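You operate a simulated robot arm through the tools that you are given. There is no shell and no other tool.

You are at the controls of a simulated two-armed robot. One attempt, no reset.

JOB
Put a lid on both cartons on the bench and slot in the card with each one's order number.

Only the result counts: the job must be done as asked and must still hold three seconds after the hand-in. Knocking over, shifting, dropping, spilling or breaking anything else fails it. Lids that push on must go on centred and level and be pressed home; caps that screw on are set level and turned clockwise until they are tight.

ROBOT AND FRAMES
Two 7-joint arms with fingered hands on one trunk that stands fixed in place. Base frame: the origin is at the foot of the trunk, x ahead of it, y to its left, z up; the work surface is at about z = 860. Units: mm, degrees, N and s.
The left shoulder is at [80, 241, 1791], the right one opposite. With the tool pointing down near the work surface each hand reaches from about 100 to 840 mm from the base axis, measured 20 degrees to its own side. Payload 4.9 kg a hand.
Tool frame (each hand has its own): the origin (TCP) lies between the finger pads and is the grasp point; the fingertips stand 32 mm ahead of it; z points along the fingers, y is the line along which they close. The gripper opens to 200 mm; its body begins 89 mm behind the TCP. The gripper is a hand of 4 fingers: y runs from the thumb to the fingers, the wrist lies at [0, 0, -267] in the tool frame, and closing takes about 1.5 s.
Orientation is that of the tool frame in the base frame, as a unit quaternion [x, y, z, w]. With the fingers straight down and closing along the base's y, the tool's x points along the base's -x, its y along +y and its z along -z.

CONTROLS
- The arms move only by the tool send_rows. It takes "left_rows", "right_rows" or both (then of equal length, played together; a hand with none holds still); each is a list that holds one entry, the list of rows, each a list of 7 numbers: the turn, a rotation vector about the tool's x, y, z in degrees, then the shift along the tool's x, y, z in mm, then the gripper command, from -1 (shut) to 1 (fully open), values between in proportion. In form: [[[rx, ry, rz, x, y, z, fingers], ...]]. A call has 1 to 20 rows; each row shifts and turns the commanded pose from where the row before left it, along the tool's axes as they then stand. Rows are played at 5 a second. More than 50 mm and 8.6 degrees between two rows, or a gripper value outside its range, and nothing of the call is played. A pose out of reach is approached as far as the arm can. The call stops where the force on the tool passes 40 N (or 10 N more than at its start, if that is more) or the arm is blocked; 0.2 s more then pass. Each finger travels about 72 mm/s and halts on what it meets, pressing with about 23 N; the grip force reading is that of the motor and also rises with nothing between the fingers. The clock runs only during rows and for 0.2 s after the last one: add rows that do not move to give the fingers time. The reply holds the time, the measured pose of the TCP, the force on the tool along the base axes, the opening and the grip force, in the units named above and with some noise, with the torque about the TCP (base axes, N m) and any sound that the robot's microphone picked up.
- Cameras (640 x 400 px; columns grow to the right, rows downward): "scene" is now at [107.2, -2.4, 1943.4]; the picture's right is [-0.03, -1.00, 0.00], its down [-0.79, 0.02, -0.62] and it looks along [0.62, -0.02, -0.79] (base axes); focal length 317 px, centre (320, 200). "left" rides on the left gripper at [-69, -69, -116] in its tool frame; the picture's right is [0.71, -0.71, 0.00], its down [0.54, 0.54, -0.64] and it looks along [0.45, 0.45, 0.77] (tool axes); focal length 226 px, centre (320, 200). "right" rides on the right gripper at [69, -69, -116] in its tool frame; the picture's right is [0.71, 0.71, 0.00], its down [-0.54, 0.54, -0.64] and it looks along [-0.46, 0.45, 0.77] (tool axes); focal length 226 px, centre (320, 200). There is no depth. A picture from a camera that has moved, and an enlarged one, comes with that camera's place and axes in the base frame and with its lens.
- camera(camera): a new picture of that camera. No time passes.
- move_column(by): slides the trunk up (or, below 0, down) by that many mm; the arms and the scene camera ride with it, the base frame stays. It gives what a move gives, with no picture.
- hand_shape(shape, hand): the hand has 4 fingers and takes this shape, open, in about a second: jaw (thumb against the fingers, like two jaws); tri (thumb and two fingers); tip (a fingertip pinch); poke (one finger out to press); point (the index stretched); flat (the hand flat); cup (the hand cupped); fist (a fist). The gripper value then closes the fingers along that shape, each until it touches; the sizes above hold for jaw. It gives what a move gives, with no picture.
- pan_tilt(pan, tilt): turns the head with the scene camera to pan (to the left, within 86 degrees either way) and tilt (down, from -29 to 69), counted from straight ahead of the robot. It gives what a move gives.
- close_up(camera, box): a new picture of the part [left, top, right, bottom] of that camera's present view, enlarged. No time passes.
- finish_job(): hands the job in; it is judged then, once.

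Places have to be worked out from the pictures, the camera data and where the tool is seen. Open the grippers and draw the arms clear of the work before you hand the job in, unless the task says otherwise.

The tools are called after "Request:" as a command line: name --argument value ..., lists and objects as JSON in quotes. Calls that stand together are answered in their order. send_rows: Moves the arms, as the interface text tells. Its arguments: {"type":"object","properties":{"left_rows":{"type":"array"},"right_rows":{"type":"array"}},"required":[]} The other tools are called the same way: move_column (by) moves the trunk up or down; hand_shape (shape, hand) gives the hand a shape; pan_tilt (pan, tilt) turns the head that bears the scene camera; camera (camera) takes a picture; close_up (camera, box) takes an enlarged picture of a part of a camera's view; finish_job () hands the job in.

At the start:

```text
time: 0.0
left_position: [366.9, 241.1, 1341.3]
left_tcp_rot: [0.505, 0.505, 0.494, 0.495]
left_wrist_force: [0.0, -0.1, -0.2]
left_torque: [0.05, 0.01, -0.02]
left_opening: 199.8
left_gripper_force: 0.1
left_shape: jaw
right_position: [611.7, -427.0, 1249.2]
right_tcp_rot: [-0.001, 1.0, 0.0, 0.0]
right_wrist_force: [0.9, 0.0, -0.5]
right_torque: [-0.03, 0.0, -0.02]
right_opening: 200.0
right_gripper_force: 0.0
right_shape: jaw
trunk travel left (down, up): [-699.0, 141.0]
head pan, tilt (commanded): [-1.6, 51.8]
```

scene: 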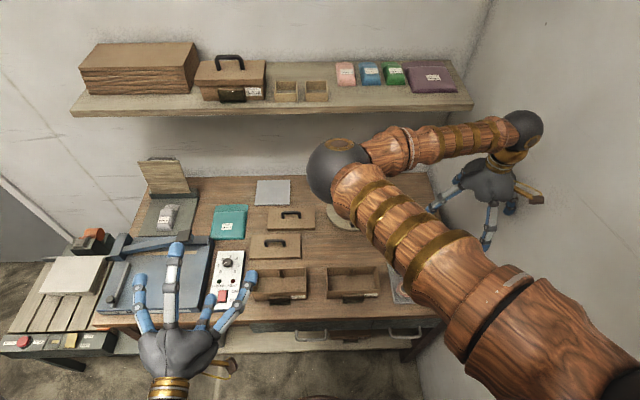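
right: 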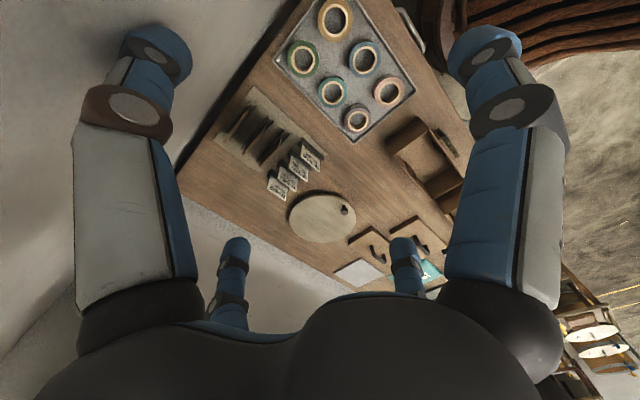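
left: 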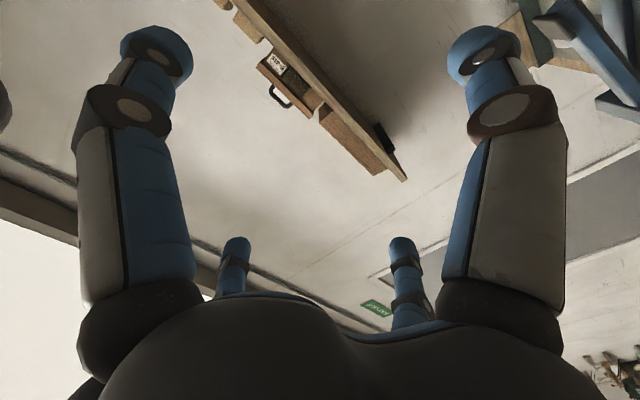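

The scene shows two open cartons near the front of the bench, two lids with handles behind them, and a card rack on the right. I'll look closer at these first.

Request:
close_up --camera "scene" --box '[230, 170, 430, 310]'

Request:
close_up --camera "right" --box '[180, 60, 480, 300]'

Request:
close_up --camera "scene" --box '[70, 30, 480, 130]'

```text
2.86 times, centred on (330, 240) of scene
camera zoom: at [107.2, -2.4, 1943.4], right [-0.03, -1.0, 0.0], down [-0.79, 0.02, -0.62], along [0.62, -0.02, -0.79], focal length 905 px, centre (291, 86)
```

zoom: 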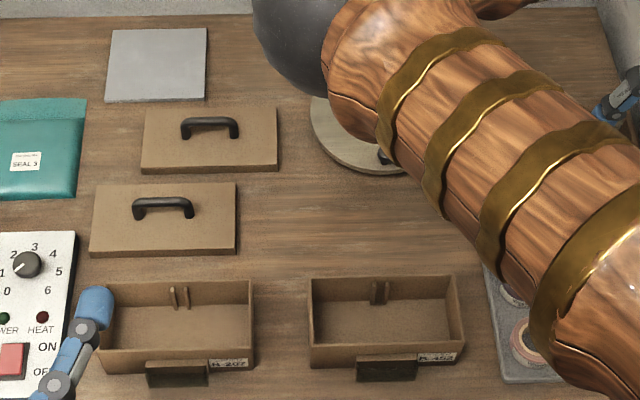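

```text
1.67 times, centred on (330, 180) of right
camera zoom: at [543.1, -496.2, 1366.7], right [-0.71, 0.71, 0.0], down [0.54, 0.54, 0.64], along [0.45, 0.46, -0.77], focal length 377 px, centre (303, 233)
```

zoom: 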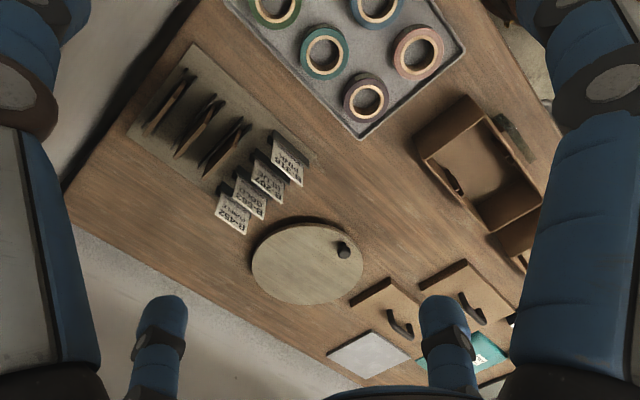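

```text
1.56 times, centred on (275, 80) of scene
camera zoom: at [107.2, -2.4, 1943.4], right [-0.03, -1.0, 0.0], down [-0.79, 0.02, -0.62], along [0.62, -0.02, -0.79], focal length 494 px, centre (390, 387)
```

zoom: 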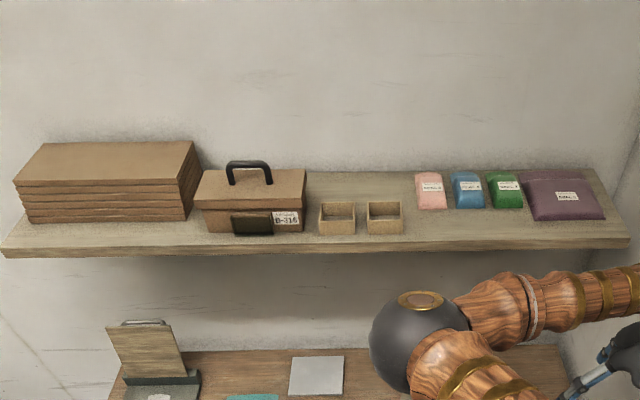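

I'll enlarge the finished carton on the shelf as a reference, as well as the carton labels and the cards.

Request:
close_up --camera "scene" --box '[190, 45, 280, 105]'

Request:
close_up --camera "scene" --box '[245, 260, 320, 308]'

Request:
close_up --camera "scene" --box '[320, 260, 395, 308]'

Request:
close_up --camera "right" --box '[210, 80, 340, 210]'

```text
6.67 times, centred on (235, 75) of scene
camera zoom: at [107.2, -2.4, 1943.4], right [-0.03, -1.0, 0.0], down [-0.79, 0.02, -0.62], along [0.62, -0.02, -0.79], focal length 2111 px, centre (887, 1033)
```

zoom: 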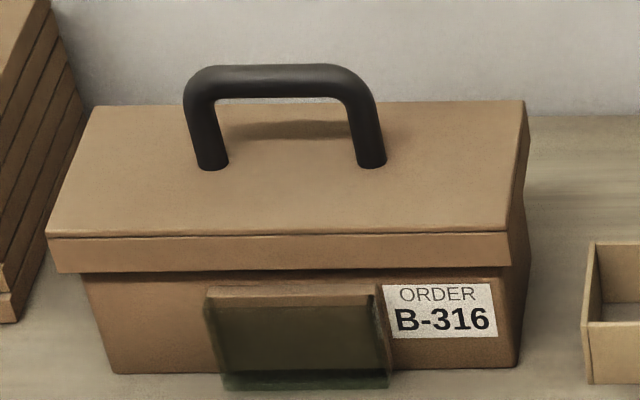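

```text
8.33 times, centred on (282, 284) of scene
camera zoom: at [107.2, -2.4, 1943.4], right [-0.03, -1.0, 0.0], down [-0.79, 0.02, -0.62], along [0.62, -0.02, -0.79], focal length 2639 px, centre (632, -500)
```

zoom: 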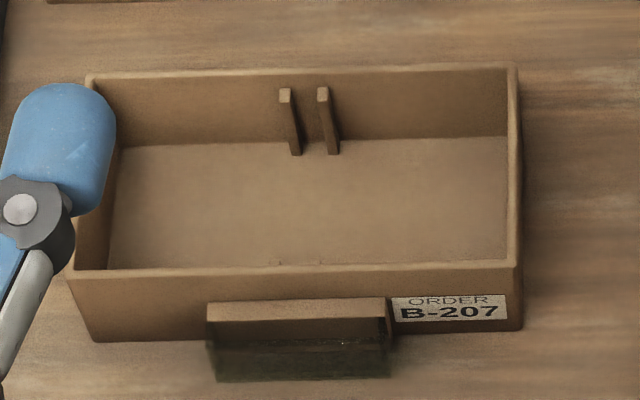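

```text
8.33 times, centred on (358, 284) of scene
camera zoom: at [107.2, -2.4, 1943.4], right [-0.03, -1.0, 0.0], down [-0.79, 0.02, -0.62], along [0.62, -0.02, -0.79], focal length 2639 px, centre (8, -500)
```

zoom: 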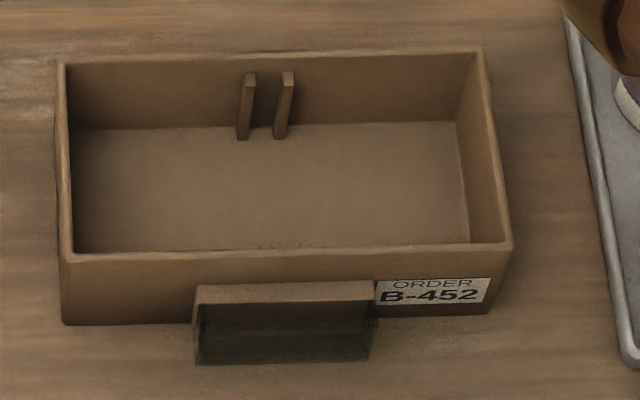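

```text
3.08 times, centred on (275, 145) of right
camera zoom: at [543.1, -496.2, 1366.7], right [-0.71, 0.71, 0.0], down [0.54, 0.54, 0.64], along [0.45, 0.46, -0.77], focal length 696 px, centre (458, 369)
```

zoom: 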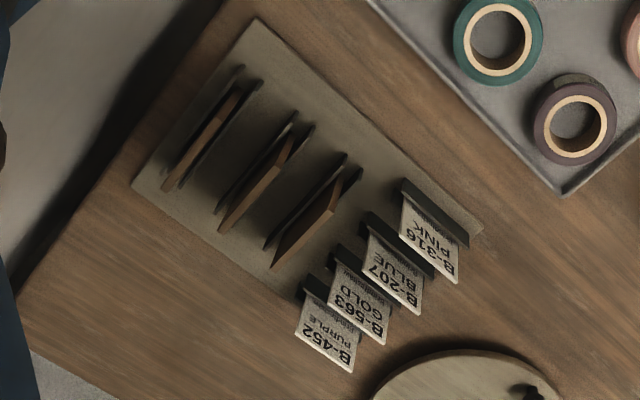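

Left carton is B-207, right is B-452. I'll zoom into the lids, then move the right arm out of the scene camera's way later; first more detail on the lids and nearby objects.

Request:
close_up --camera "scene" --box '[240, 200, 330, 262]'

Request:
close_up --camera "scene" --box '[80, 150, 260, 330]'

Request:
close_up --camera "right" --box '[330, 60, 480, 300]'

```text
6.45 times, centred on (285, 231) of scene
camera zoom: at [107.2, -2.4, 1943.4], right [-0.03, -1.0, 0.0], down [-0.79, 0.02, -0.62], along [0.62, -0.02, -0.79], focal length 2043 px, centre (546, 0)
```

zoom: 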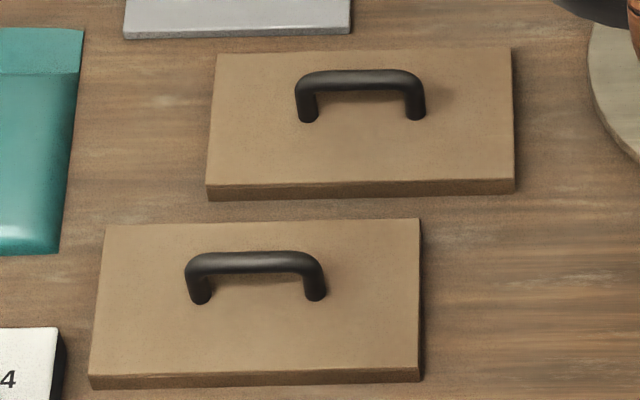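

```text
2.22 times, centred on (170, 240) of scene
camera zoom: at [107.2, -2.4, 1943.4], right [-0.03, -1.0, 0.0], down [-0.79, 0.02, -0.62], along [0.62, -0.02, -0.79], focal length 704 px, centre (653, 111)
```

zoom: 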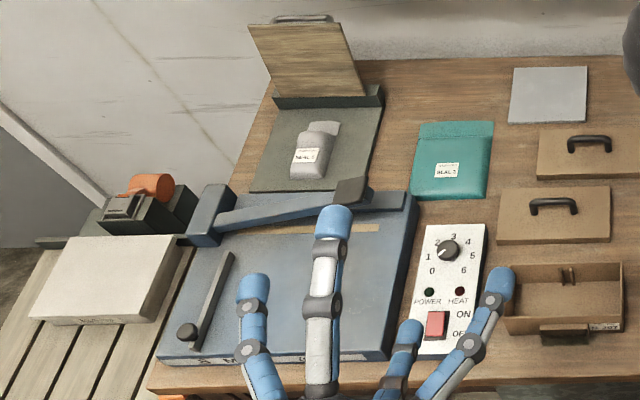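

```text
1.67 times, centred on (405, 180) of right
camera zoom: at [543.1, -496.2, 1366.7], right [-0.71, 0.71, 0.0], down [0.54, 0.54, 0.64], along [0.45, 0.46, -0.77], focal length 377 px, centre (178, 233)
```

zoom: 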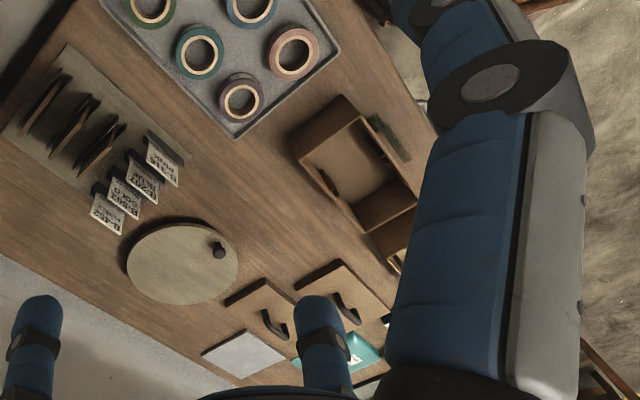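

Both lids lie skirt-down with handles along y. Now I look at the card rack more closely from the right wrist camera.

Request:
close_up --camera "right" --box '[255, 130, 335, 210]'

Request:
close_up --camera "right" --box '[215, 80, 295, 160]'

```text
5.00 times, centred on (295, 170) of right
camera zoom: at [543.1, -496.2, 1366.7], right [-0.71, 0.71, 0.0], down [0.54, 0.54, 0.64], along [0.45, 0.46, -0.77], focal length 1130 px, centre (445, 350)
```

zoom: 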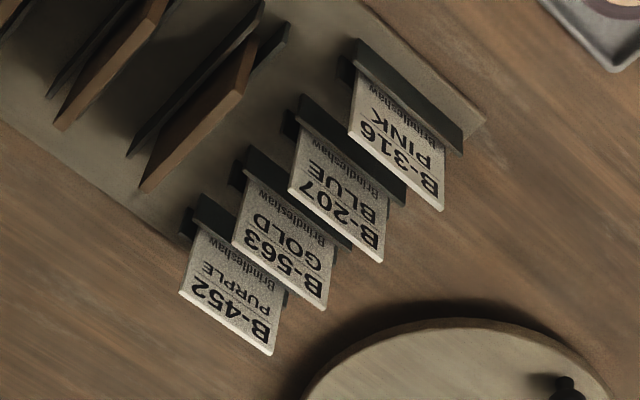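

```text
5.00 times, centred on (255, 120) of right
camera zoom: at [543.1, -496.2, 1366.7], right [-0.71, 0.71, 0.0], down [0.54, 0.54, 0.64], along [0.45, 0.46, -0.77], focal length 1130 px, centre (645, 600)
```

zoom: 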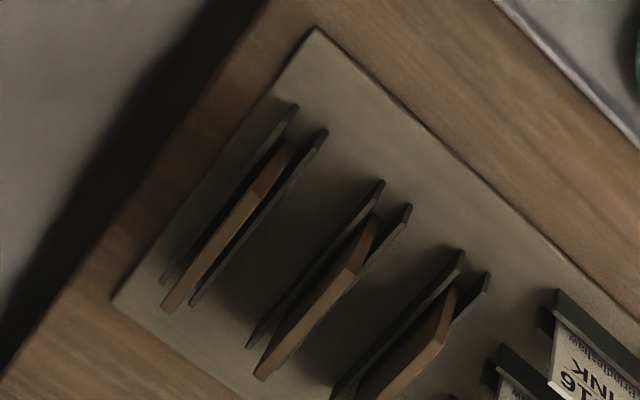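

I've estimated the cartons (centres about (561,121) and (562,−127), top z≈932), lids at (727,152) and (857,93), and the cards near x≈787 (B-207) and 868 (B-452). Next I test the hand's tip shape in free air to see how the fingers are arranged.

Request:
hand_shape --hand "right" --shape "tip"

Request:
camera --camera "right"

```text
time: 0.9
left_position: [366.5, 241.1, 1340.4]
left_tcp_rot: [0.505, 0.505, 0.495, 0.495]
left_wrist_force: [-0.3, -0.4, -0.3]
left_torque: [-0.01, 0.0, 0.01]
left_opening: 199.7
left_gripper_force: 0.1
left_shape: jaw
right_position: [612.3, -429.3, 1249.3]
right_tcp_rot: [-0.001, 1.0, 0.0, 0.001]
right_wrist_force: [-0.3, 0.5, 1.3]
right_torque: [0.0, -0.04, 0.0]
right_opening: 199.7
right_gripper_force: 0.0
right_shape: tip
trunk travel left (down, up): [-699.0, 141.0]
head pan, tilt (commanded): [-1.6, 51.8]
```

```text
taken
camera right: at [543.1, -496.2, 1366.6], right [-0.71, 0.71, 0.0], down [0.54, 0.54, 0.64], along [0.45, 0.46, -0.77], focal length 226 px, centre (320, 200)
```

right: 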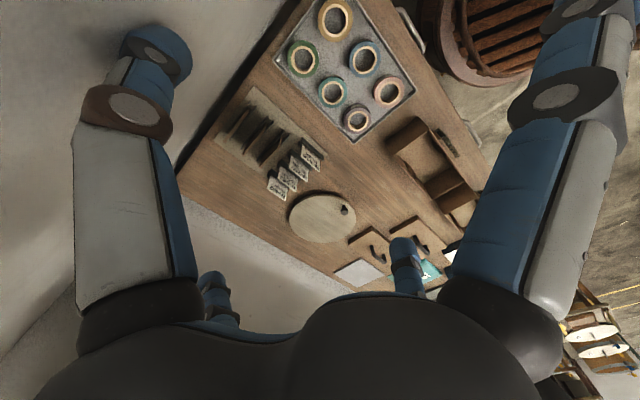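

In "tip", the side fingers splay outward while thumb and opposing finger stay. I'll close it in the air to see the pinch geometry.

Request:
send_rows --right_rows '[[[0, 0, 0, 0, 0, 0, -1], [0, 0, 0, 0, 0, 0, -1], [0, 0, 0, 0, 0, 0, -1], [0, 0, 0, 0, 0, 0, -1], [0, 0, 0, 0, 0, 0, -1], [0, 0, 0, 0, 0, 0, -1], [0, 0, 0, 0, 0, 0, -1], [0, 0, 0, 0, 0, 0, -1], [0, 0, 0, 0, 0, 0, -1]]]'

Request:
camera --camera "right"

Request:
camera --camera "scene"

```text
time: 2.9
left_position: [366.3, 241.6, 1340.3]
left_tcp_rot: [0.506, 0.505, 0.494, 0.494]
left_wrist_force: [0.3, -0.2, 0.0]
left_torque: [-0.03, -0.01, 0.02]
left_opening: 199.8
left_gripper_force: 0.0
left_shape: jaw
right_position: [612.8, -429.0, 1249.6]
right_tcp_rot: [-0.001, 1.0, 0.001, 0.001]
right_wrist_force: [-0.2, 1.2, 0.2]
right_torque: [-0.02, 0.0, 0.03]
right_opening: 0.2
right_gripper_force: 23.2
right_shape: tip
trunk travel left (down, up): [-699.0, 141.0]
head pan, tilt (commanded): [-1.6, 51.8]
```

```text
taken
camera right: at [543.1, -496.2, 1366.6], right [-0.71, 0.71, 0.0], down [0.54, 0.54, 0.64], along [0.45, 0.46, -0.77], focal length 226 px, centre (320, 200)
```

right: 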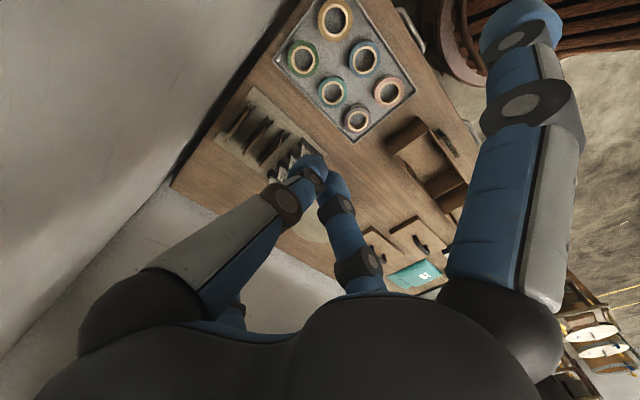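

```text
taken
camera scene: at [107.2, -2.4, 1943.4], right [-0.03, -1.0, 0.0], down [-0.79, 0.02, -0.62], along [0.62, -0.02, -0.79], focal length 317 px, centre (320, 200)
```

scene: 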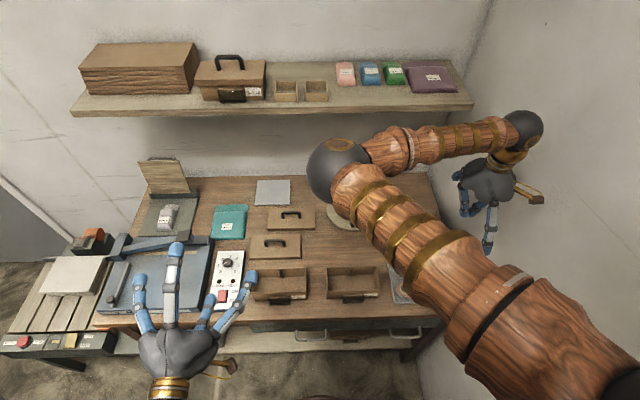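

The tip pinch closes to 0 between thumb and one finger. Now I'll test closing the left hand in jaw shape (for the handles) and reopen the right.

Request:
send_rows --left_rows '[[[0, 0, 0, 0, 0, 0, -1], [0, 0, 0, 0, 0, 0, -1], [0, 0, 0, 0, 0, 0, -1], [0, 0, 0, 0, 0, 0, -1], [0, 0, 0, 0, 0, 0, -1], [0, 0, 0, 0, 0, 0, -1], [0, 0, 0, 0, 0, 0, -1], [0, 0, 0, 0, 0, 0, -1]]]' --right_rows '[[[0, 0, 0, 0, 0, 0, 0], [0, 0, 0, 0, 0, 0, 0], [0, 0, 0, 0, 0, 0, 0], [0, 0, 0, 0, 0, 0, 0], [0, 0, 0, 0, 0, 0, 0], [0, 0, 0, 0, 0, 0, 0], [0, 0, 0, 0, 0, 0, 0], [0, 0, 0, 0, 0, 0, 0]]]'

Request:
camera --camera "left"

Request:
camera --camera "scene"

```text
time: 4.7
left_position: [366.2, 240.8, 1341.9]
left_tcp_rot: [0.505, 0.505, 0.495, 0.495]
left_wrist_force: [0.6, -0.7, -0.1]
left_torque: [0.02, 0.0, 0.0]
left_opening: 0.0
left_gripper_force: 19.1
left_shape: jaw
right_position: [612.3, -429.9, 1250.2]
right_tcp_rot: [-0.001, 1.0, 0.0, 0.0]
right_wrist_force: [-0.4, 0.0, -0.7]
right_torque: [-0.01, 0.0, -0.02]
right_opening: 99.6
right_gripper_force: 0.0
right_shape: tip
trunk travel left (down, up): [-699.0, 141.0]
head pan, tilt (commanded): [-1.6, 51.8]
```

```text
taken
camera left: at [249.2, 171.3, 1274.0], right [-0.02, 0.71, -0.71], down [-0.63, 0.54, 0.56], along [0.78, 0.45, 0.44], focal length 226 px, centre (320, 200)
```

left: 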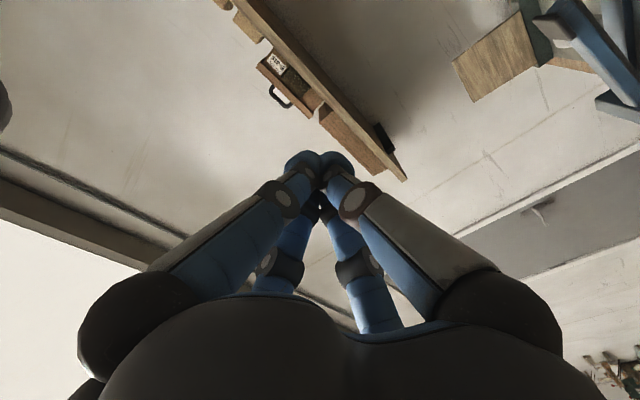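

```text
taken
camera scene: at [107.2, -2.4, 1943.4], right [-0.03, -1.0, 0.0], down [-0.79, 0.02, -0.62], along [0.62, -0.02, -0.79], focal length 317 px, centre (320, 200)
```

scene: 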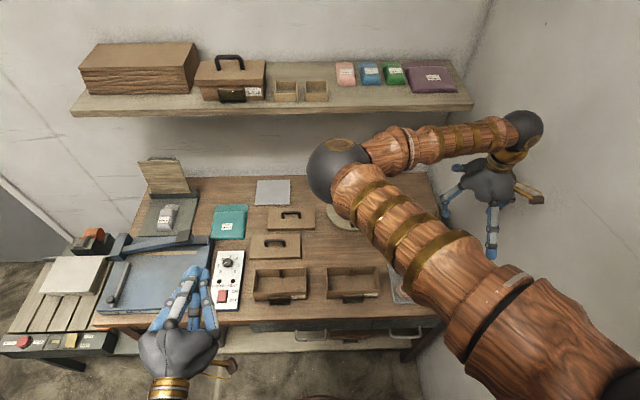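

All four fingers close as a cross in jaw. Now I bring the right hand to in front of the cartons, yawed so its camera looks forward, to inspect the pockets.

Request:
send_rows --right_rows '[[[0, 0, 0, 19.9, 29.2, 22, 0], [0, 0, 0, 19.9, 29.2, 22, 0], [0, 0, 0, 19.9, 29.2, 22, 0], [0, 0, 0, 19.9, 29.2, 22, 0], [0, 0, 0, 19.9, 29.2, 22, 0], [0, 0, 0, 19.9, 29.2, 22, 0], [0, 0, 0, 19.9, 29.2, 22, 0], [0, 0, 0, 19.9, 29.2, 22, 0], [0, 0, 0, 19.9, 29.2, 22, 0], [0, 0, 0, 19.9, 29.2, 22, 0], [0, 0, 7.5, 0, 0, 0, 0], [0, 0, 7.5, 0, 0, 0, 0], [0, 0, 7.5, 0, 0, 0, 0], [0, 0, 7.5, 0, 0, 0, 0], [0, 0, 7.5, 0, 0, 0, 0], [0, 0, 7.5, 0, 0, 0, 0], [0, 0, 0, 0, 0, 0, 0]]]'

Request:
camera --camera "right"

Request:
camera --camera "scene"

```text
time: 8.3
left_position: [365.9, 240.3, 1340.7]
left_tcp_rot: [0.505, 0.505, 0.495, 0.494]
left_wrist_force: [-0.2, 0.5, 0.3]
left_torque: [-0.02, 0.01, 0.02]
left_opening: 0.1
left_gripper_force: 23.2
left_shape: jaw
right_position: [413.0, -136.2, 1029.1]
right_tcp_rot: [0.383, 0.924, 0.001, -0.001]
right_wrist_force: [-0.5, -0.3, 1.0]
right_torque: [0.0, -0.02, 0.02]
right_opening: 99.7
right_gripper_force: 0.1
right_shape: tip
trunk travel left (down, up): [-699.0, 141.0]
head pan, tilt (commanded): [-1.6, 51.8]
```

```text
taken
camera right: at [315.2, -134.6, 1146.8], right [0.0, 1.0, 0.0], down [0.77, 0.0, 0.64], along [0.64, 0.0, -0.77], focal length 226 px, centre (320, 200)
```

right: 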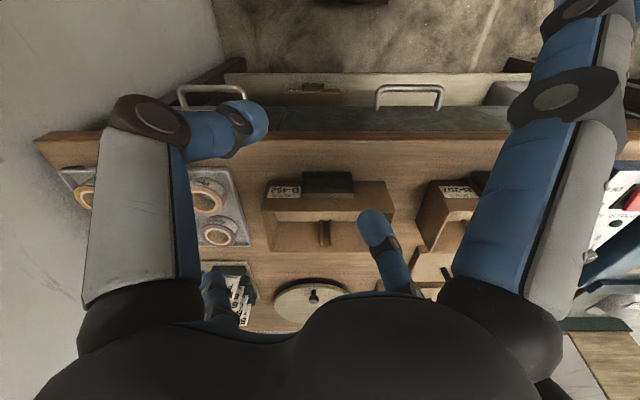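

```text
taken
camera scene: at [106.8, -2.0, 1943.4], right [-0.03, -1.0, 0.0], down [-0.79, 0.02, -0.62], along [0.62, -0.02, -0.79], focal length 317 px, centre (320, 200)
```

scene: 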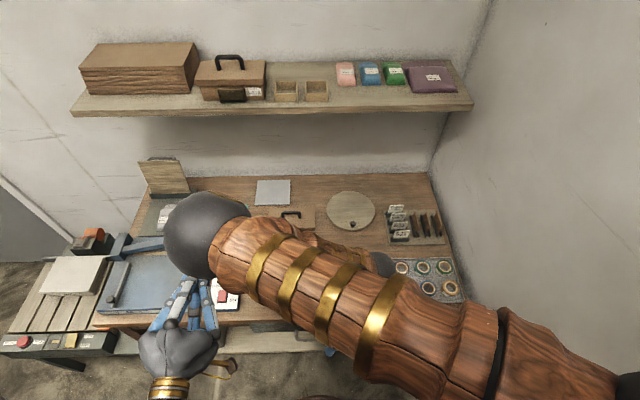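

The rack is now visible to the scene camera and the pocket to the right camera. I take close-ups of both.

Request:
close_up --camera "right" --box '[250, 160, 400, 260]'

Request:
close_up --camera "scene" --box '[375, 190, 455, 250]'

Request:
close_up --camera "right" --box '[290, 165, 370, 215]'

```text
4.00 times, centred on (325, 210) of right
camera zoom: at [315.2, -134.6, 1146.8], right [0.0, 1.0, 0.0], down [0.77, 0.0, 0.64], along [0.64, 0.0, -0.77], focal length 904 px, centre (300, 160)
```

zoom: 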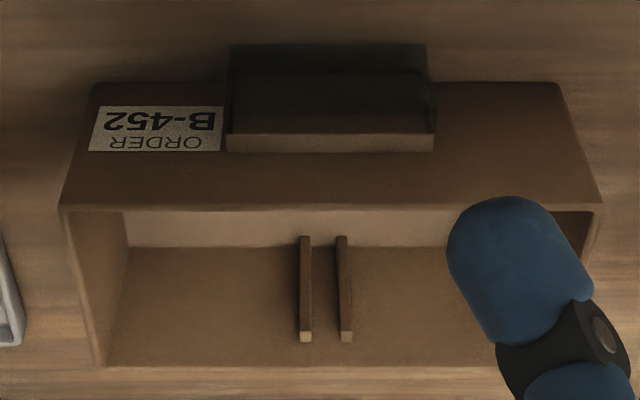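

```text
6.67 times, centred on (415, 220) of scene
camera zoom: at [106.8, -2.0, 1943.4], right [-0.03, -1.0, 0.0], down [-0.79, 0.02, -0.62], along [0.62, -0.02, -0.79], focal length 2111 px, centre (-313, 67)
```

zoom: 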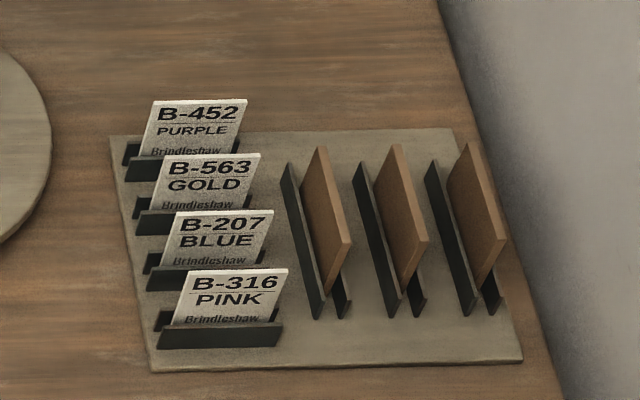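

```text
8.00 times, centred on (330, 190) of right
camera zoom: at [315.2, -134.6, 1146.8], right [0.0, 1.0, 0.0], down [0.77, 0.0, 0.64], along [0.64, 0.0, -0.77], focal length 1808 px, centre (240, 280)
```

zoom: 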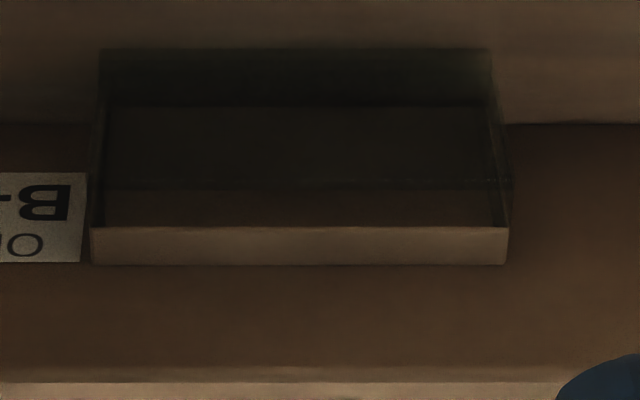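

The pocket on each carton front seems to be about 73 mm wide, top at z≈900, spanning x≈509–519. I zoom on the shelf reference's pocket and other angles to understand whether its top is open.

Request:
close_up --camera "scene" --box '[214, 82, 254, 107]'

Request:
close_up --camera "right" --box '[300, 168, 356, 203]'

Request:
close_up --camera "right" --box '[420, 165, 500, 215]'

```text
16.00 times, centred on (234, 94) of scene
camera zoom: at [106.8, -2.0, 1943.4], right [-0.03, -1.0, 0.0], down [-0.79, 0.02, -0.62], along [0.62, -0.02, -0.79], focal length 5067 px, centre (1696, 1888)
```

zoom: 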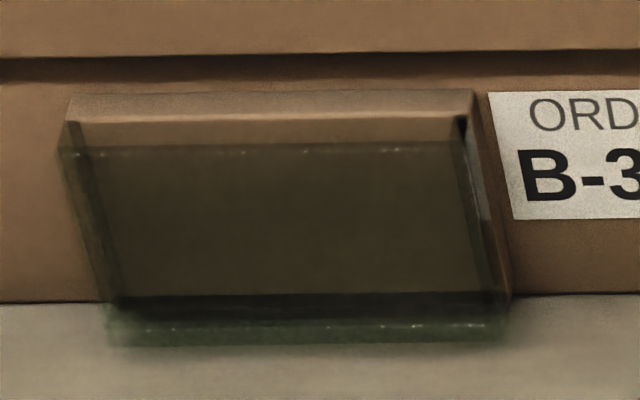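

```text
11.43 times, centred on (328, 186) of right
camera zoom: at [315.2, -134.6, 1146.8], right [0.0, 1.0, 0.0], down [0.77, 0.0, 0.64], along [0.64, 0.0, -0.77], focal length 2584 px, centre (229, 366)
```

zoom: 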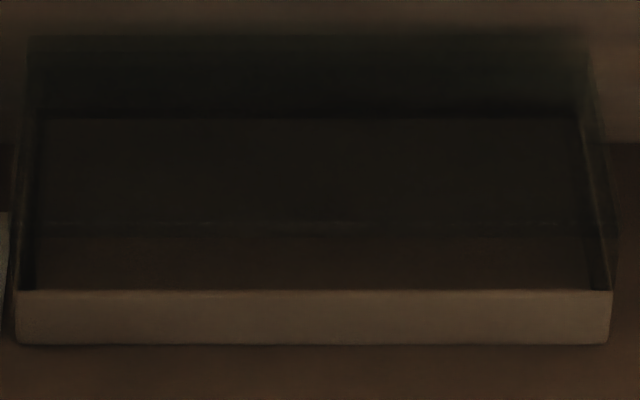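

```text
8.00 times, centred on (460, 190) of right
camera zoom: at [315.2, -134.6, 1146.8], right [0.0, 1.0, 0.0], down [0.77, 0.0, 0.64], along [0.64, 0.0, -0.77], focal length 1808 px, centre (-800, 280)
```

zoom: 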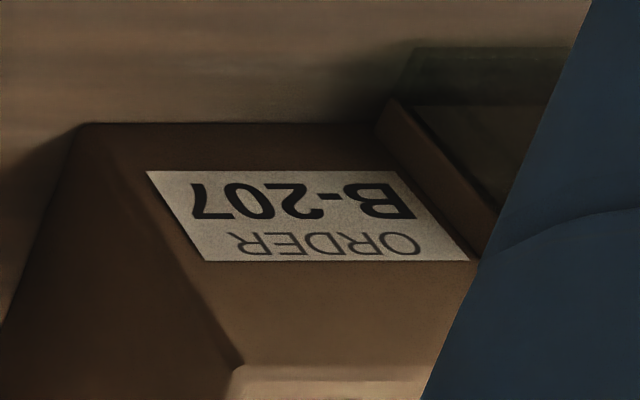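

The shelf view clarifies the pocket: a brown block ~10 mm thick against the wall (top z≈900), then a narrow gap in front of it, then a dark clear window (x≈503). So the card drops in from above between block and window. I'll check the "tri" shape on the left hand before planning the card grip.

Request:
hand_shape --hand "left" --shape "tri"

Request:
camera --camera "left"

Request:
camera --camera "scene"

```text
time: 9.2
left_position: [367.3, 240.7, 1341.4]
left_tcp_rot: [0.506, 0.505, 0.494, 0.495]
left_wrist_force: [-0.2, -0.9, 0.2]
left_torque: [-0.02, 0.03, 0.01]
left_opening: 200.3
left_gripper_force: 0.1
left_shape: tri
right_position: [413.0, -135.4, 1029.6]
right_tcp_rot: [0.382, 0.924, 0.001, 0.0]
right_wrist_force: [-0.2, 0.6, -0.4]
right_torque: [0.01, -0.01, 0.0]
right_opening: 99.9
right_gripper_force: 0.1
right_shape: tip
trunk travel left (down, up): [-699.0, 141.0]
head pan, tilt (commanded): [-1.6, 51.8]
```

```text
taken
camera left: at [249.2, 171.3, 1274.0], right [-0.02, 0.71, -0.71], down [-0.63, 0.54, 0.56], along [0.78, 0.45, 0.44], focal length 226 px, centre (320, 200)
```

left: 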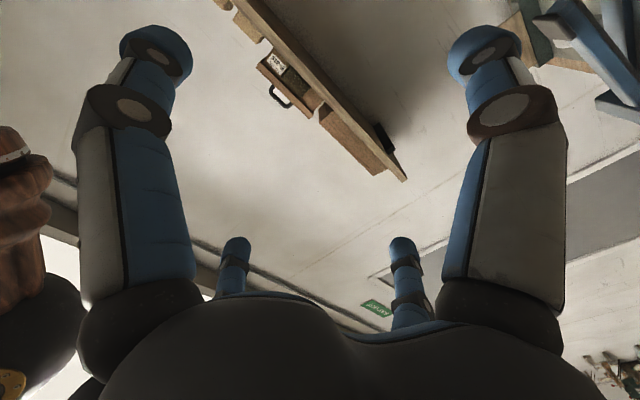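

```text
taken
camera scene: at [107.3, -2.5, 1943.4], right [-0.03, -1.0, 0.0], down [-0.79, 0.02, -0.62], along [0.62, -0.02, -0.79], focal length 317 px, centre (320, 200)
```

scene: 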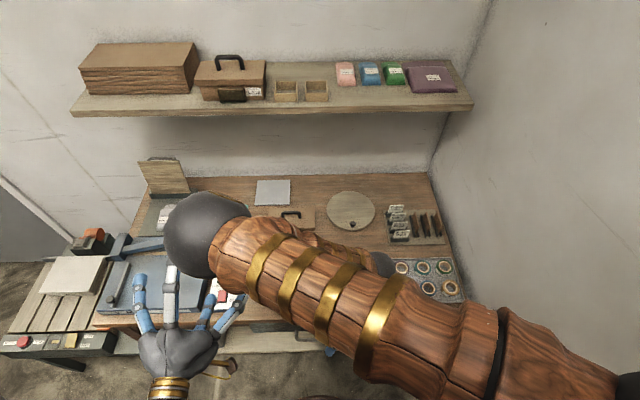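

"Tri" looks the same when open, so I'll use jaw for lids and tip for cards. I back the right hand out along its known path to its starting spot, and set the left hand back to jaw.

Request:
send_rows --right_rows '[[[0, 0, 0, -19.9, -29.2, -22, 0], [0, 0, 0, 0, 0, -40, 0], [0, 0, -7.5, 0, 0, 0, 0], [0, 0, -7.5, 0, 0, 0, 0], [0, 0, -7.5, 0, 0, 0, 0], [0, 0, -7.5, 0, 0, 0, 0], [0, 0, -7.5, 0, 0, 0, 0], [0, 0, -7.5, 0, 0, 0, 0], [0, 0, 0, -19.9, -29.2, -22, 0], [0, 0, 0, -19.9, -29.2, -22, 0], [0, 0, 0, -19.9, -29.2, -22, 0], [0, 0, 0, -19.9, -29.2, -22, 0], [0, 0, 0, -19.9, -29.2, -22, 0], [0, 0, 0, -19.9, -29.2, -22, 0], [0, 0, 0, -19.9, -29.2, -22, 0], [0, 0, 0, -19.9, -29.2, -22, 0]]]'

Request:
hand_shape --hand "left" --shape "jaw"

Request:
camera --camera "scene"

```text
time: 12.6
left_position: [367.8, 240.1, 1340.5]
left_tcp_rot: [0.506, 0.504, 0.496, 0.494]
left_wrist_force: [0.2, -0.8, -0.5]
left_torque: [-0.05, 0.02, 0.04]
left_opening: 199.9
left_gripper_force: 0.1
left_shape: tri
right_position: [565.2, -408.2, 1265.0]
right_tcp_rot: [-0.001, 1.0, 0.001, -0.001]
right_wrist_force: [0.2, 0.1, 0.6]
right_torque: [0.02, -0.01, 0.0]
right_opening: 99.5
right_gripper_force: 0.0
right_shape: tip
trunk travel left (down, up): [-699.0, 141.0]
head pan, tilt (commanded): [-1.6, 51.8]
```

```text
time: 13.5
left_position: [366.2, 240.8, 1341.1]
left_tcp_rot: [0.505, 0.505, 0.495, 0.495]
left_wrist_force: [0.1, -0.8, -0.1]
left_torque: [0.01, 0.0, 0.0]
left_opening: 200.4
left_gripper_force: 0.1
left_shape: jaw
right_position: [564.0, -405.2, 1266.0]
right_tcp_rot: [-0.002, 1.0, 0.001, 0.0]
right_wrist_force: [-0.6, -0.1, 0.0]
right_torque: [0.01, 0.01, 0.0]
right_opening: 99.7
right_gripper_force: 0.0
right_shape: tip
trunk travel left (down, up): [-699.0, 141.0]
head pan, tilt (commanded): [-1.6, 51.8]
```

```text
taken
camera scene: at [107.0, -2.1, 1943.4], right [-0.03, -1.0, 0.0], down [-0.79, 0.02, -0.62], along [0.62, -0.02, -0.79], focal length 317 px, centre (320, 200)
```

scene: 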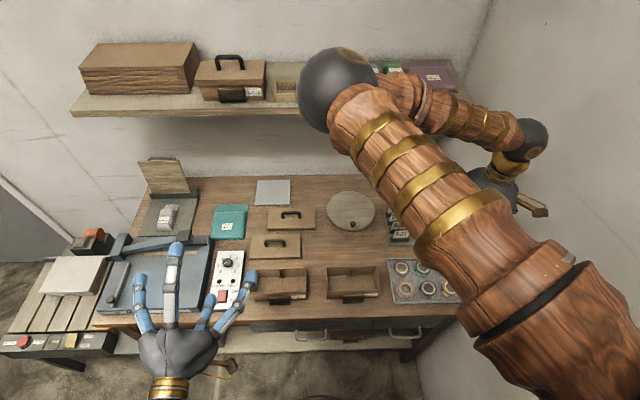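

Right arm is clear with its elbow high. Now I pitch the left hand to point straight down (rotate +90° about its tool x, which is base +y).

Request:
send_rows --left_rows '[[[8.2, 0, 0, 0, 0, 0, 1], [8.2, 0, 0, 0, 0, 0, 1], [8.2, 0, 0, 0, 0, 0, 1], [8.2, 0, 0, 0, 0, 0, 1], [8.2, 0, 0, 0, 0, 0, 1], [8.2, 0, 0, 0, 0, 0, 1], [8.2, 0, 0, 0, 0, 0, 1], [8.2, 0, 0, 0, 0, 0, 1], [8.2, 0, 0, 0, 0, 0, 1], [8.2, 0, 0, 0, 0, 0, 1], [8, 0, 0, 0, 0, 0, 1], [0, 0, 0, 0, 0, 0, 1]]]'

Request:
camera --camera "scene"

Request:
camera --camera "left"

```text
time: 16.3
left_position: [357.2, 260.4, 1146.8]
left_tcp_rot: [0.67, 0.742, -0.004, 0.016]
left_wrist_force: [0.9, 0.1, -0.2]
left_torque: [0.02, 0.08, 0.02]
left_opening: 199.9
left_gripper_force: 0.1
left_shape: jaw
left hand out of reach, approached as far as the arm can: row 1, 2, 3, 4, 5, 6, 7, 10, 11
right_position: [569.0, -409.4, 1262.6]
right_tcp_rot: [0.0, 1.0, 0.002, -0.002]
right_wrist_force: [0.5, -0.5, -0.6]
right_torque: [0.01, 0.04, -0.02]
right_opening: 100.0
right_gripper_force: 0.0
right_shape: tip
trunk travel left (down, up): [-699.0, 141.0]
head pan, tilt (commanded): [-1.6, 51.8]
stopped in row 12 (left hand): the arm was blocked; the commanded pose is now the measured one
```

```text
taken
camera scene: at [114.2, -7.9, 1942.9], right [-0.03, -1.0, 0.0], down [-0.79, 0.02, -0.62], along [0.62, -0.01, -0.79], focal length 317 px, centre (320, 200)
```

scene: 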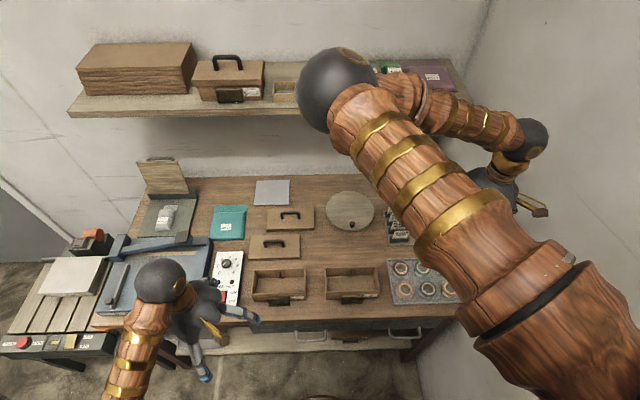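

```text
taken
camera left: at [293.8, 187.7, 1262.3], right [-0.78, 0.63, -0.03], down [0.47, 0.61, 0.64], along [0.42, 0.48, -0.77], focal length 226 px, centre (320, 200)
```

left: 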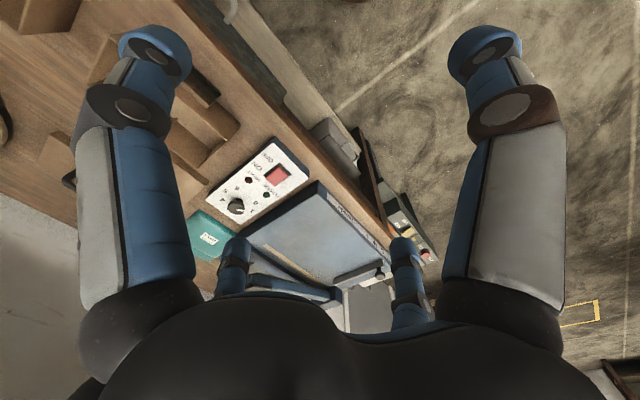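

The left hand is now pointing down at about (357,260,1147) after hitting its inner reach limit. I fix the ~6° yaw and move it forward into the comfortable workspace.

Request:
send_rows --left_rows '[[[0, 0, 5.85, 0, 0, 0, 1], [0, 0, 0, 0, 30, -10, 1], [0, 0, 0, 0, 30, -10, 1], [0, 0, 0, 0, 30, -10, 1], [0, 0, 0, 0, 30, -10, 1], [0, 0, 0, 0, 30, -10, 1], [0, 0, 0, 0, 30, -10, 1], [0, 0, 0, 0, 30, -10, 1], [0, 0, 0, 0, 0, 0, 1]]]'

Request:
camera --camera "scene"

Request:
camera --camera "left"

```text
time: 18.3
left_position: [531.3, 273.9, 1208.9]
left_tcp_rot: [0.707, 0.707, -0.002, 0.019]
left_wrist_force: [0.9, -0.1, -0.8]
left_torque: [-0.01, 0.01, 0.0]
left_opening: 200.0
left_gripper_force: 0.0
left_shape: jaw
left hand out of reach, approached as far as the arm can: row 7, 8
right_position: [564.5, -405.6, 1267.0]
right_tcp_rot: [0.0, 1.0, 0.0, -0.001]
right_wrist_force: [1.3, -0.5, -0.4]
right_torque: [0.0, -0.03, -0.01]
right_opening: 99.9
right_gripper_force: 0.1
right_shape: tip
trunk travel left (down, up): [-699.0, 141.0]
head pan, tilt (commanded): [-1.6, 51.8]
```

```text
taken
camera scene: at [107.6, -3.3, 1943.3], right [-0.03, -1.0, 0.0], down [-0.79, 0.02, -0.62], along [0.62, -0.02, -0.79], focal length 317 px, centre (320, 200)
```

scene: 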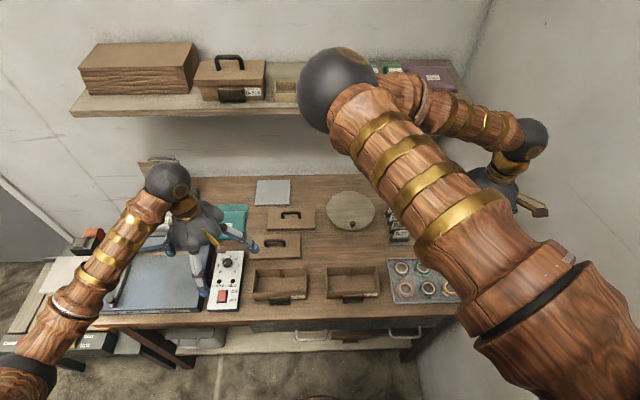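

```text
taken
camera left: at [458.8, 207.2, 1326.5], right [-0.71, 0.71, -0.04], down [0.53, 0.56, 0.64], along [0.47, 0.43, -0.77], focal length 226 px, centre (320, 200)
```

left: 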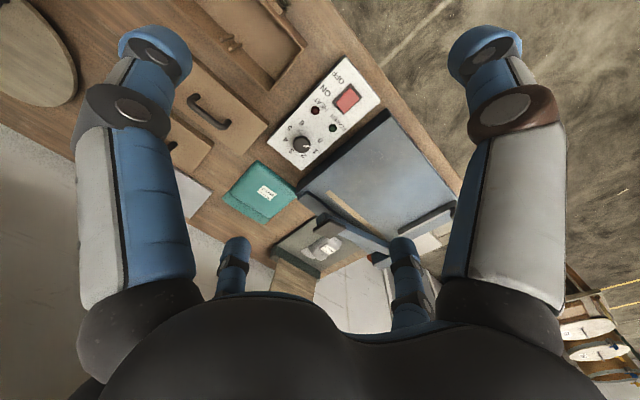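

Left elbow hangs low and outside, which is good. I lower the trunk in steps so the arms gain forward reach; first by 150 mm.

Request:
move_column --by -150

Request:
send_rows --left_rows '[[[0, 0, 0, 0, 0, -25, 1], [0, 0, 0, 0, 0, -25, 1], [0, 0, 0, 0, 0, -25, 1], [0, 0, 0, 0, 0, -25, 1], [0, 0, 0, 0, 0, -25, 1], [0, 0, 0, 0, 0, -25, 1]]]' --right_rows '[[[0, 0, 0, 0, -5, -15, 0], [0, 0, 0, 0, -5, -15, 0], [0, 0, 0, 0, -5, -15, 0], [0, 0, 0, 0, -5, -15, 0], [0, 0, 0, 0, -5, -15, 0], [0, 0, 0, 0, -5, -15, 0]]]'

Request:
camera --camera "scene"

```text
time: 20.1
left_position: [530.0, 274.6, 1061.7]
left_tcp_rot: [0.707, 0.707, -0.002, 0.019]
left_wrist_force: [0.1, -0.1, 0.5]
left_torque: [0.01, 0.0, 0.02]
left_opening: 200.2
left_gripper_force: 0.0
left_shape: jaw
right_position: [563.7, -405.8, 1118.0]
right_tcp_rot: [-0.001, 1.0, 0.0, 0.0]
right_wrist_force: [0.7, 0.3, -0.1]
right_torque: [-0.01, 0.0, 0.01]
right_opening: 99.9
right_gripper_force: 0.0
right_shape: tip
trunk travel left (down, up): [-549.0, 291.0]
head pan, tilt (commanded): [-1.6, 51.8]
```

```text
time: 21.4
left_position: [489.8, 306.1, 1195.4]
left_tcp_rot: [0.706, 0.708, -0.001, 0.02]
left_wrist_force: [-0.2, 0.3, -0.1]
left_torque: [-0.02, 0.0, -0.02]
left_opening: 200.0
left_gripper_force: 0.0
left_shape: jaw
left hand out of reach, approached as far as the arm can: row 1, 2, 3, 4, 5, 6
right_position: [563.5, -434.6, 1206.7]
right_tcp_rot: [-0.001, 1.0, 0.0, 0.0]
right_wrist_force: [0.3, 0.2, -0.2]
right_torque: [0.05, 0.01, 0.02]
right_opening: 99.4
right_gripper_force: 0.0
right_shape: tip
trunk travel left (down, up): [-549.0, 291.0]
head pan, tilt (commanded): [-1.6, 51.8]
```

```text
taken
camera scene: at [106.5, -2.2, 1793.3], right [-0.03, -1.0, 0.0], down [-0.79, 0.02, -0.62], along [0.62, -0.02, -0.79], focal length 317 px, centre (320, 200)
```

scene: 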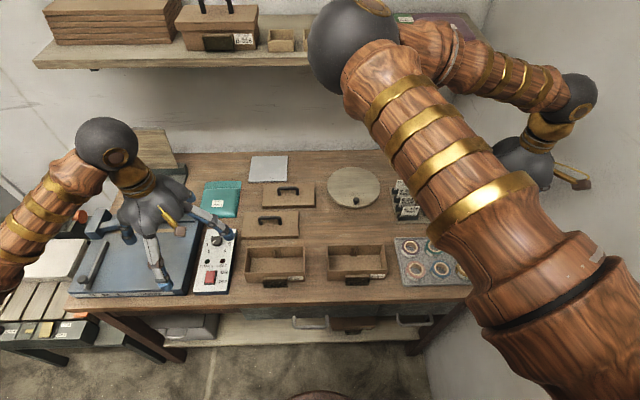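

Raising the left hand hits its wrist limit in this posture, so I instead keep it low and move forward-down toward above the front lid.

Request:
send_rows --left_rows '[[[0, 0, 0, 0, 0, 30, 1], [0, 0, 0, -5, 10, 30, 1], [0, 0, 0, -15, 20, 30, 1], [0, 0, 0, -15, 20, 30, 1], [0, 0, 0, -15, 20, 30, 1], [0, 0, 0, -15, 20, 0, 1], [0, 0, 0, 0, 0, 0, 1]]]'

Request:
camera --camera "scene"

```text
time: 23.1
left_position: [530.7, 259.3, 1035.1]
left_tcp_rot: [0.707, 0.707, -0.002, 0.02]
left_wrist_force: [0.4, 0.0, -0.6]
left_torque: [0.01, -0.04, 0.01]
left_opening: 199.5
left_gripper_force: 0.2
left_shape: jaw
left hand out of reach, approached as far as the arm can: row 3, 4, 5, 6
right_position: [563.4, -434.5, 1206.3]
right_tcp_rot: [-0.001, 1.0, 0.0, 0.0]
right_wrist_force: [-1.6, 0.0, 0.1]
right_torque: [0.03, -0.01, 0.01]
right_opening: 100.0
right_gripper_force: 0.2
right_shape: tip
trunk travel left (down, up): [-549.0, 291.0]
head pan, tilt (commanded): [-1.6, 51.8]
```

```text
taken
camera scene: at [107.0, -1.8, 1793.4], right [-0.03, -1.0, 0.0], down [-0.79, 0.02, -0.62], along [0.62, -0.02, -0.79], focal length 317 px, centre (320, 200)
```

scene: 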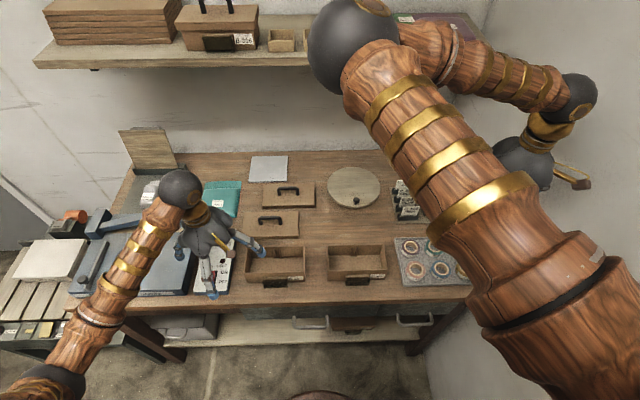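

The left arm is limited in this yaw/posture. I'll draw it back and rotate the hand −90° about the tool axis to the default yaw, then see how well it reaches.

Request:
send_rows --left_rows '[[[0, 0, 0, 17, -43, -15, 1], [0, 0, 0, 17, -43, -15, 1], [0, 0, 0, 17, -43, -10, 1], [0, 0, -8.2, 0, 0, 0, 1], [0, 0, -8.2, 0, 0, 0, 1], [0, 0, -8.2, 0, 0, 0, 1], [0, 0, -8.2, 0, 0, 0, 1], [0, 0, -8.2, 0, 0, 0, 1], [0, 0, -8.2, 0, 0, 0, 1], [0, 0, -8.2, 0, 0, 0, 1], [0, 0, -8.2, 0, 0, 0, 1], [0, 0, -8.2, 0, 0, 0, 1], [0, 0, -8.2, 0, 0, 0, 1], [0, 0, -8.0, 0, 0, 0, 1], [0, 0, 0, 0, 0, 0, 1]]]'

Request:
camera --camera "scene"

```text
time: 26.2
left_position: [401.8, 313.9, 1071.3]
left_tcp_rot: [-0.001, 1.0, -0.015, 0.012]
left_wrist_force: [-0.8, 0.2, -0.7]
left_torque: [-0.02, 0.01, -0.03]
left_opening: 200.1
left_gripper_force: 0.0
left_shape: jaw
right_position: [564.2, -435.5, 1206.9]
right_tcp_rot: [-0.001, 1.0, 0.0, 0.0]
right_wrist_force: [-0.2, -0.4, 0.5]
right_torque: [0.02, 0.0, -0.05]
right_opening: 100.0
right_gripper_force: 0.2
right_shape: tip
trunk travel left (down, up): [-549.0, 291.0]
head pan, tilt (commanded): [-1.6, 51.8]
```

```text
taken
camera scene: at [107.3, -2.3, 1793.4], right [-0.03, -1.0, 0.0], down [-0.79, 0.02, -0.62], along [0.62, -0.02, -0.79], focal length 317 px, centre (320, 200)
```

scene: 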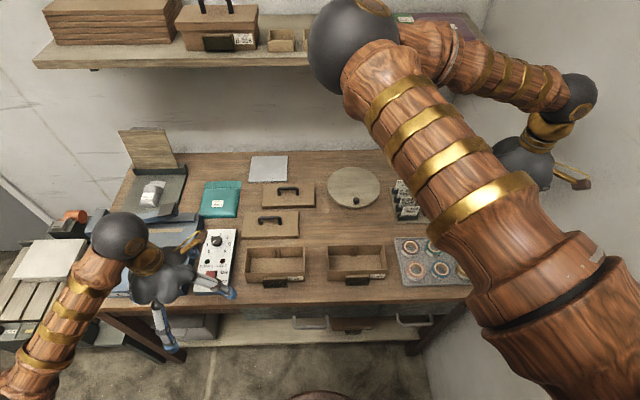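

Now in default yaw the left hand tracks well. I correct the small tilt and go forward to check the reach in this yaw.

Request:
send_rows --left_rows '[[[-1.72, 1.375, 0, 0, 0, 0, 1], [0, 0, 0, -40, -10, 0, 1], [0, 0, 0, -40, -10, 0, 1], [0, 0, 0, -40, -10, 0, 1], [0, 0, 0, -40, -10, 0, 1], [0, 0, 0, -40, -10, 0, 1], [0, 0, 0, -40, -10, 0, 1], [0, 0, 0, 0, 0, 0, 1]]]'

Request:
camera --camera "scene"

```text
time: 28.1
left_position: [536.2, 295.1, 1053.3]
left_tcp_rot: [-0.001, 1.0, 0.0, 0.0]
left_wrist_force: [0.2, 0.2, 0.1]
left_torque: [-0.02, 0.01, 0.01]
left_opening: 199.9
left_gripper_force: 0.1
left_shape: jaw
left hand out of reach, approached as far as the arm can: row 5, 6, 7
right_position: [563.5, -434.3, 1207.3]
right_tcp_rot: [-0.002, 1.0, 0.0, 0.0]
right_wrist_force: [0.4, -0.1, 0.4]
right_torque: [-0.02, 0.0, 0.0]
right_opening: 99.7
right_gripper_force: 0.0
right_shape: tip
trunk travel left (down, up): [-549.0, 291.0]
head pan, tilt (commanded): [-1.6, 51.8]
```

```text
taken
camera scene: at [106.9, -2.5, 1793.4], right [-0.03, -1.0, 0.0], down [-0.79, 0.02, -0.62], along [0.62, -0.02, -0.79], focal length 317 px, centre (320, 200)
```

scene: 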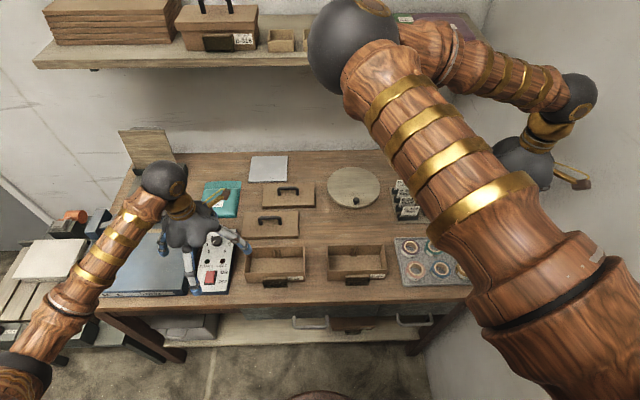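

The left arm is in an elbow-low posture with limited forward reach, whereas the right arm (elbow up) is flexible. I'll park the left arm out to the left in front of the bench and use the right arm for everything.

Request:
send_rows --left_rows '[[[0, 0, 0, 36, 20, 0, 0], [0, 0, 0, 36, 20, 0, -0.5], [0, 0, 0, 36, 20, 0, -1], [0, 0, 0, 36, 20, 0, -1], [0, 0, 0, 36, 20, 0, -1], [0, 0, 0, 36, 20, 0, -1], [0, 0, 0, 36, 20, 0, -1], [0, 0, 0, 0, 20, 0, -1], [0, 0, 0, 0, 0, 0, -1]]]'

Request:
camera --camera "scene"

```text
time: 30.1
left_position: [281.4, 455.0, 1051.9]
left_tcp_rot: [0.001, 1.0, 0.0, 0.0]
left_wrist_force: [0.0, -0.4, 0.2]
left_torque: [-0.03, 0.04, 0.01]
left_opening: 0.0
left_gripper_force: 22.9
left_shape: jaw
right_position: [564.8, -434.1, 1205.8]
right_tcp_rot: [-0.001, 1.0, -0.001, 0.0]
right_wrist_force: [-1.3, 0.1, 0.1]
right_torque: [-0.01, 0.0, 0.02]
right_opening: 99.8
right_gripper_force: 0.0
right_shape: tip
trunk travel left (down, up): [-549.0, 291.0]
head pan, tilt (commanded): [-1.6, 51.8]
```

```text
taken
camera scene: at [108.1, -1.9, 1793.3], right [-0.03, -1.0, 0.0], down [-0.79, 0.02, -0.62], along [0.62, -0.02, -0.79], focal length 317 px, centre (320, 200)
```

scene: 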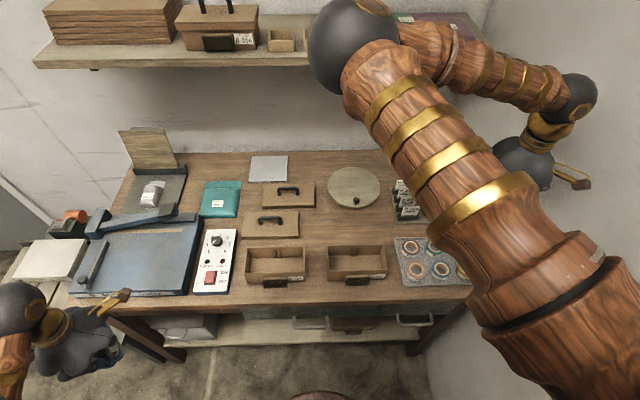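

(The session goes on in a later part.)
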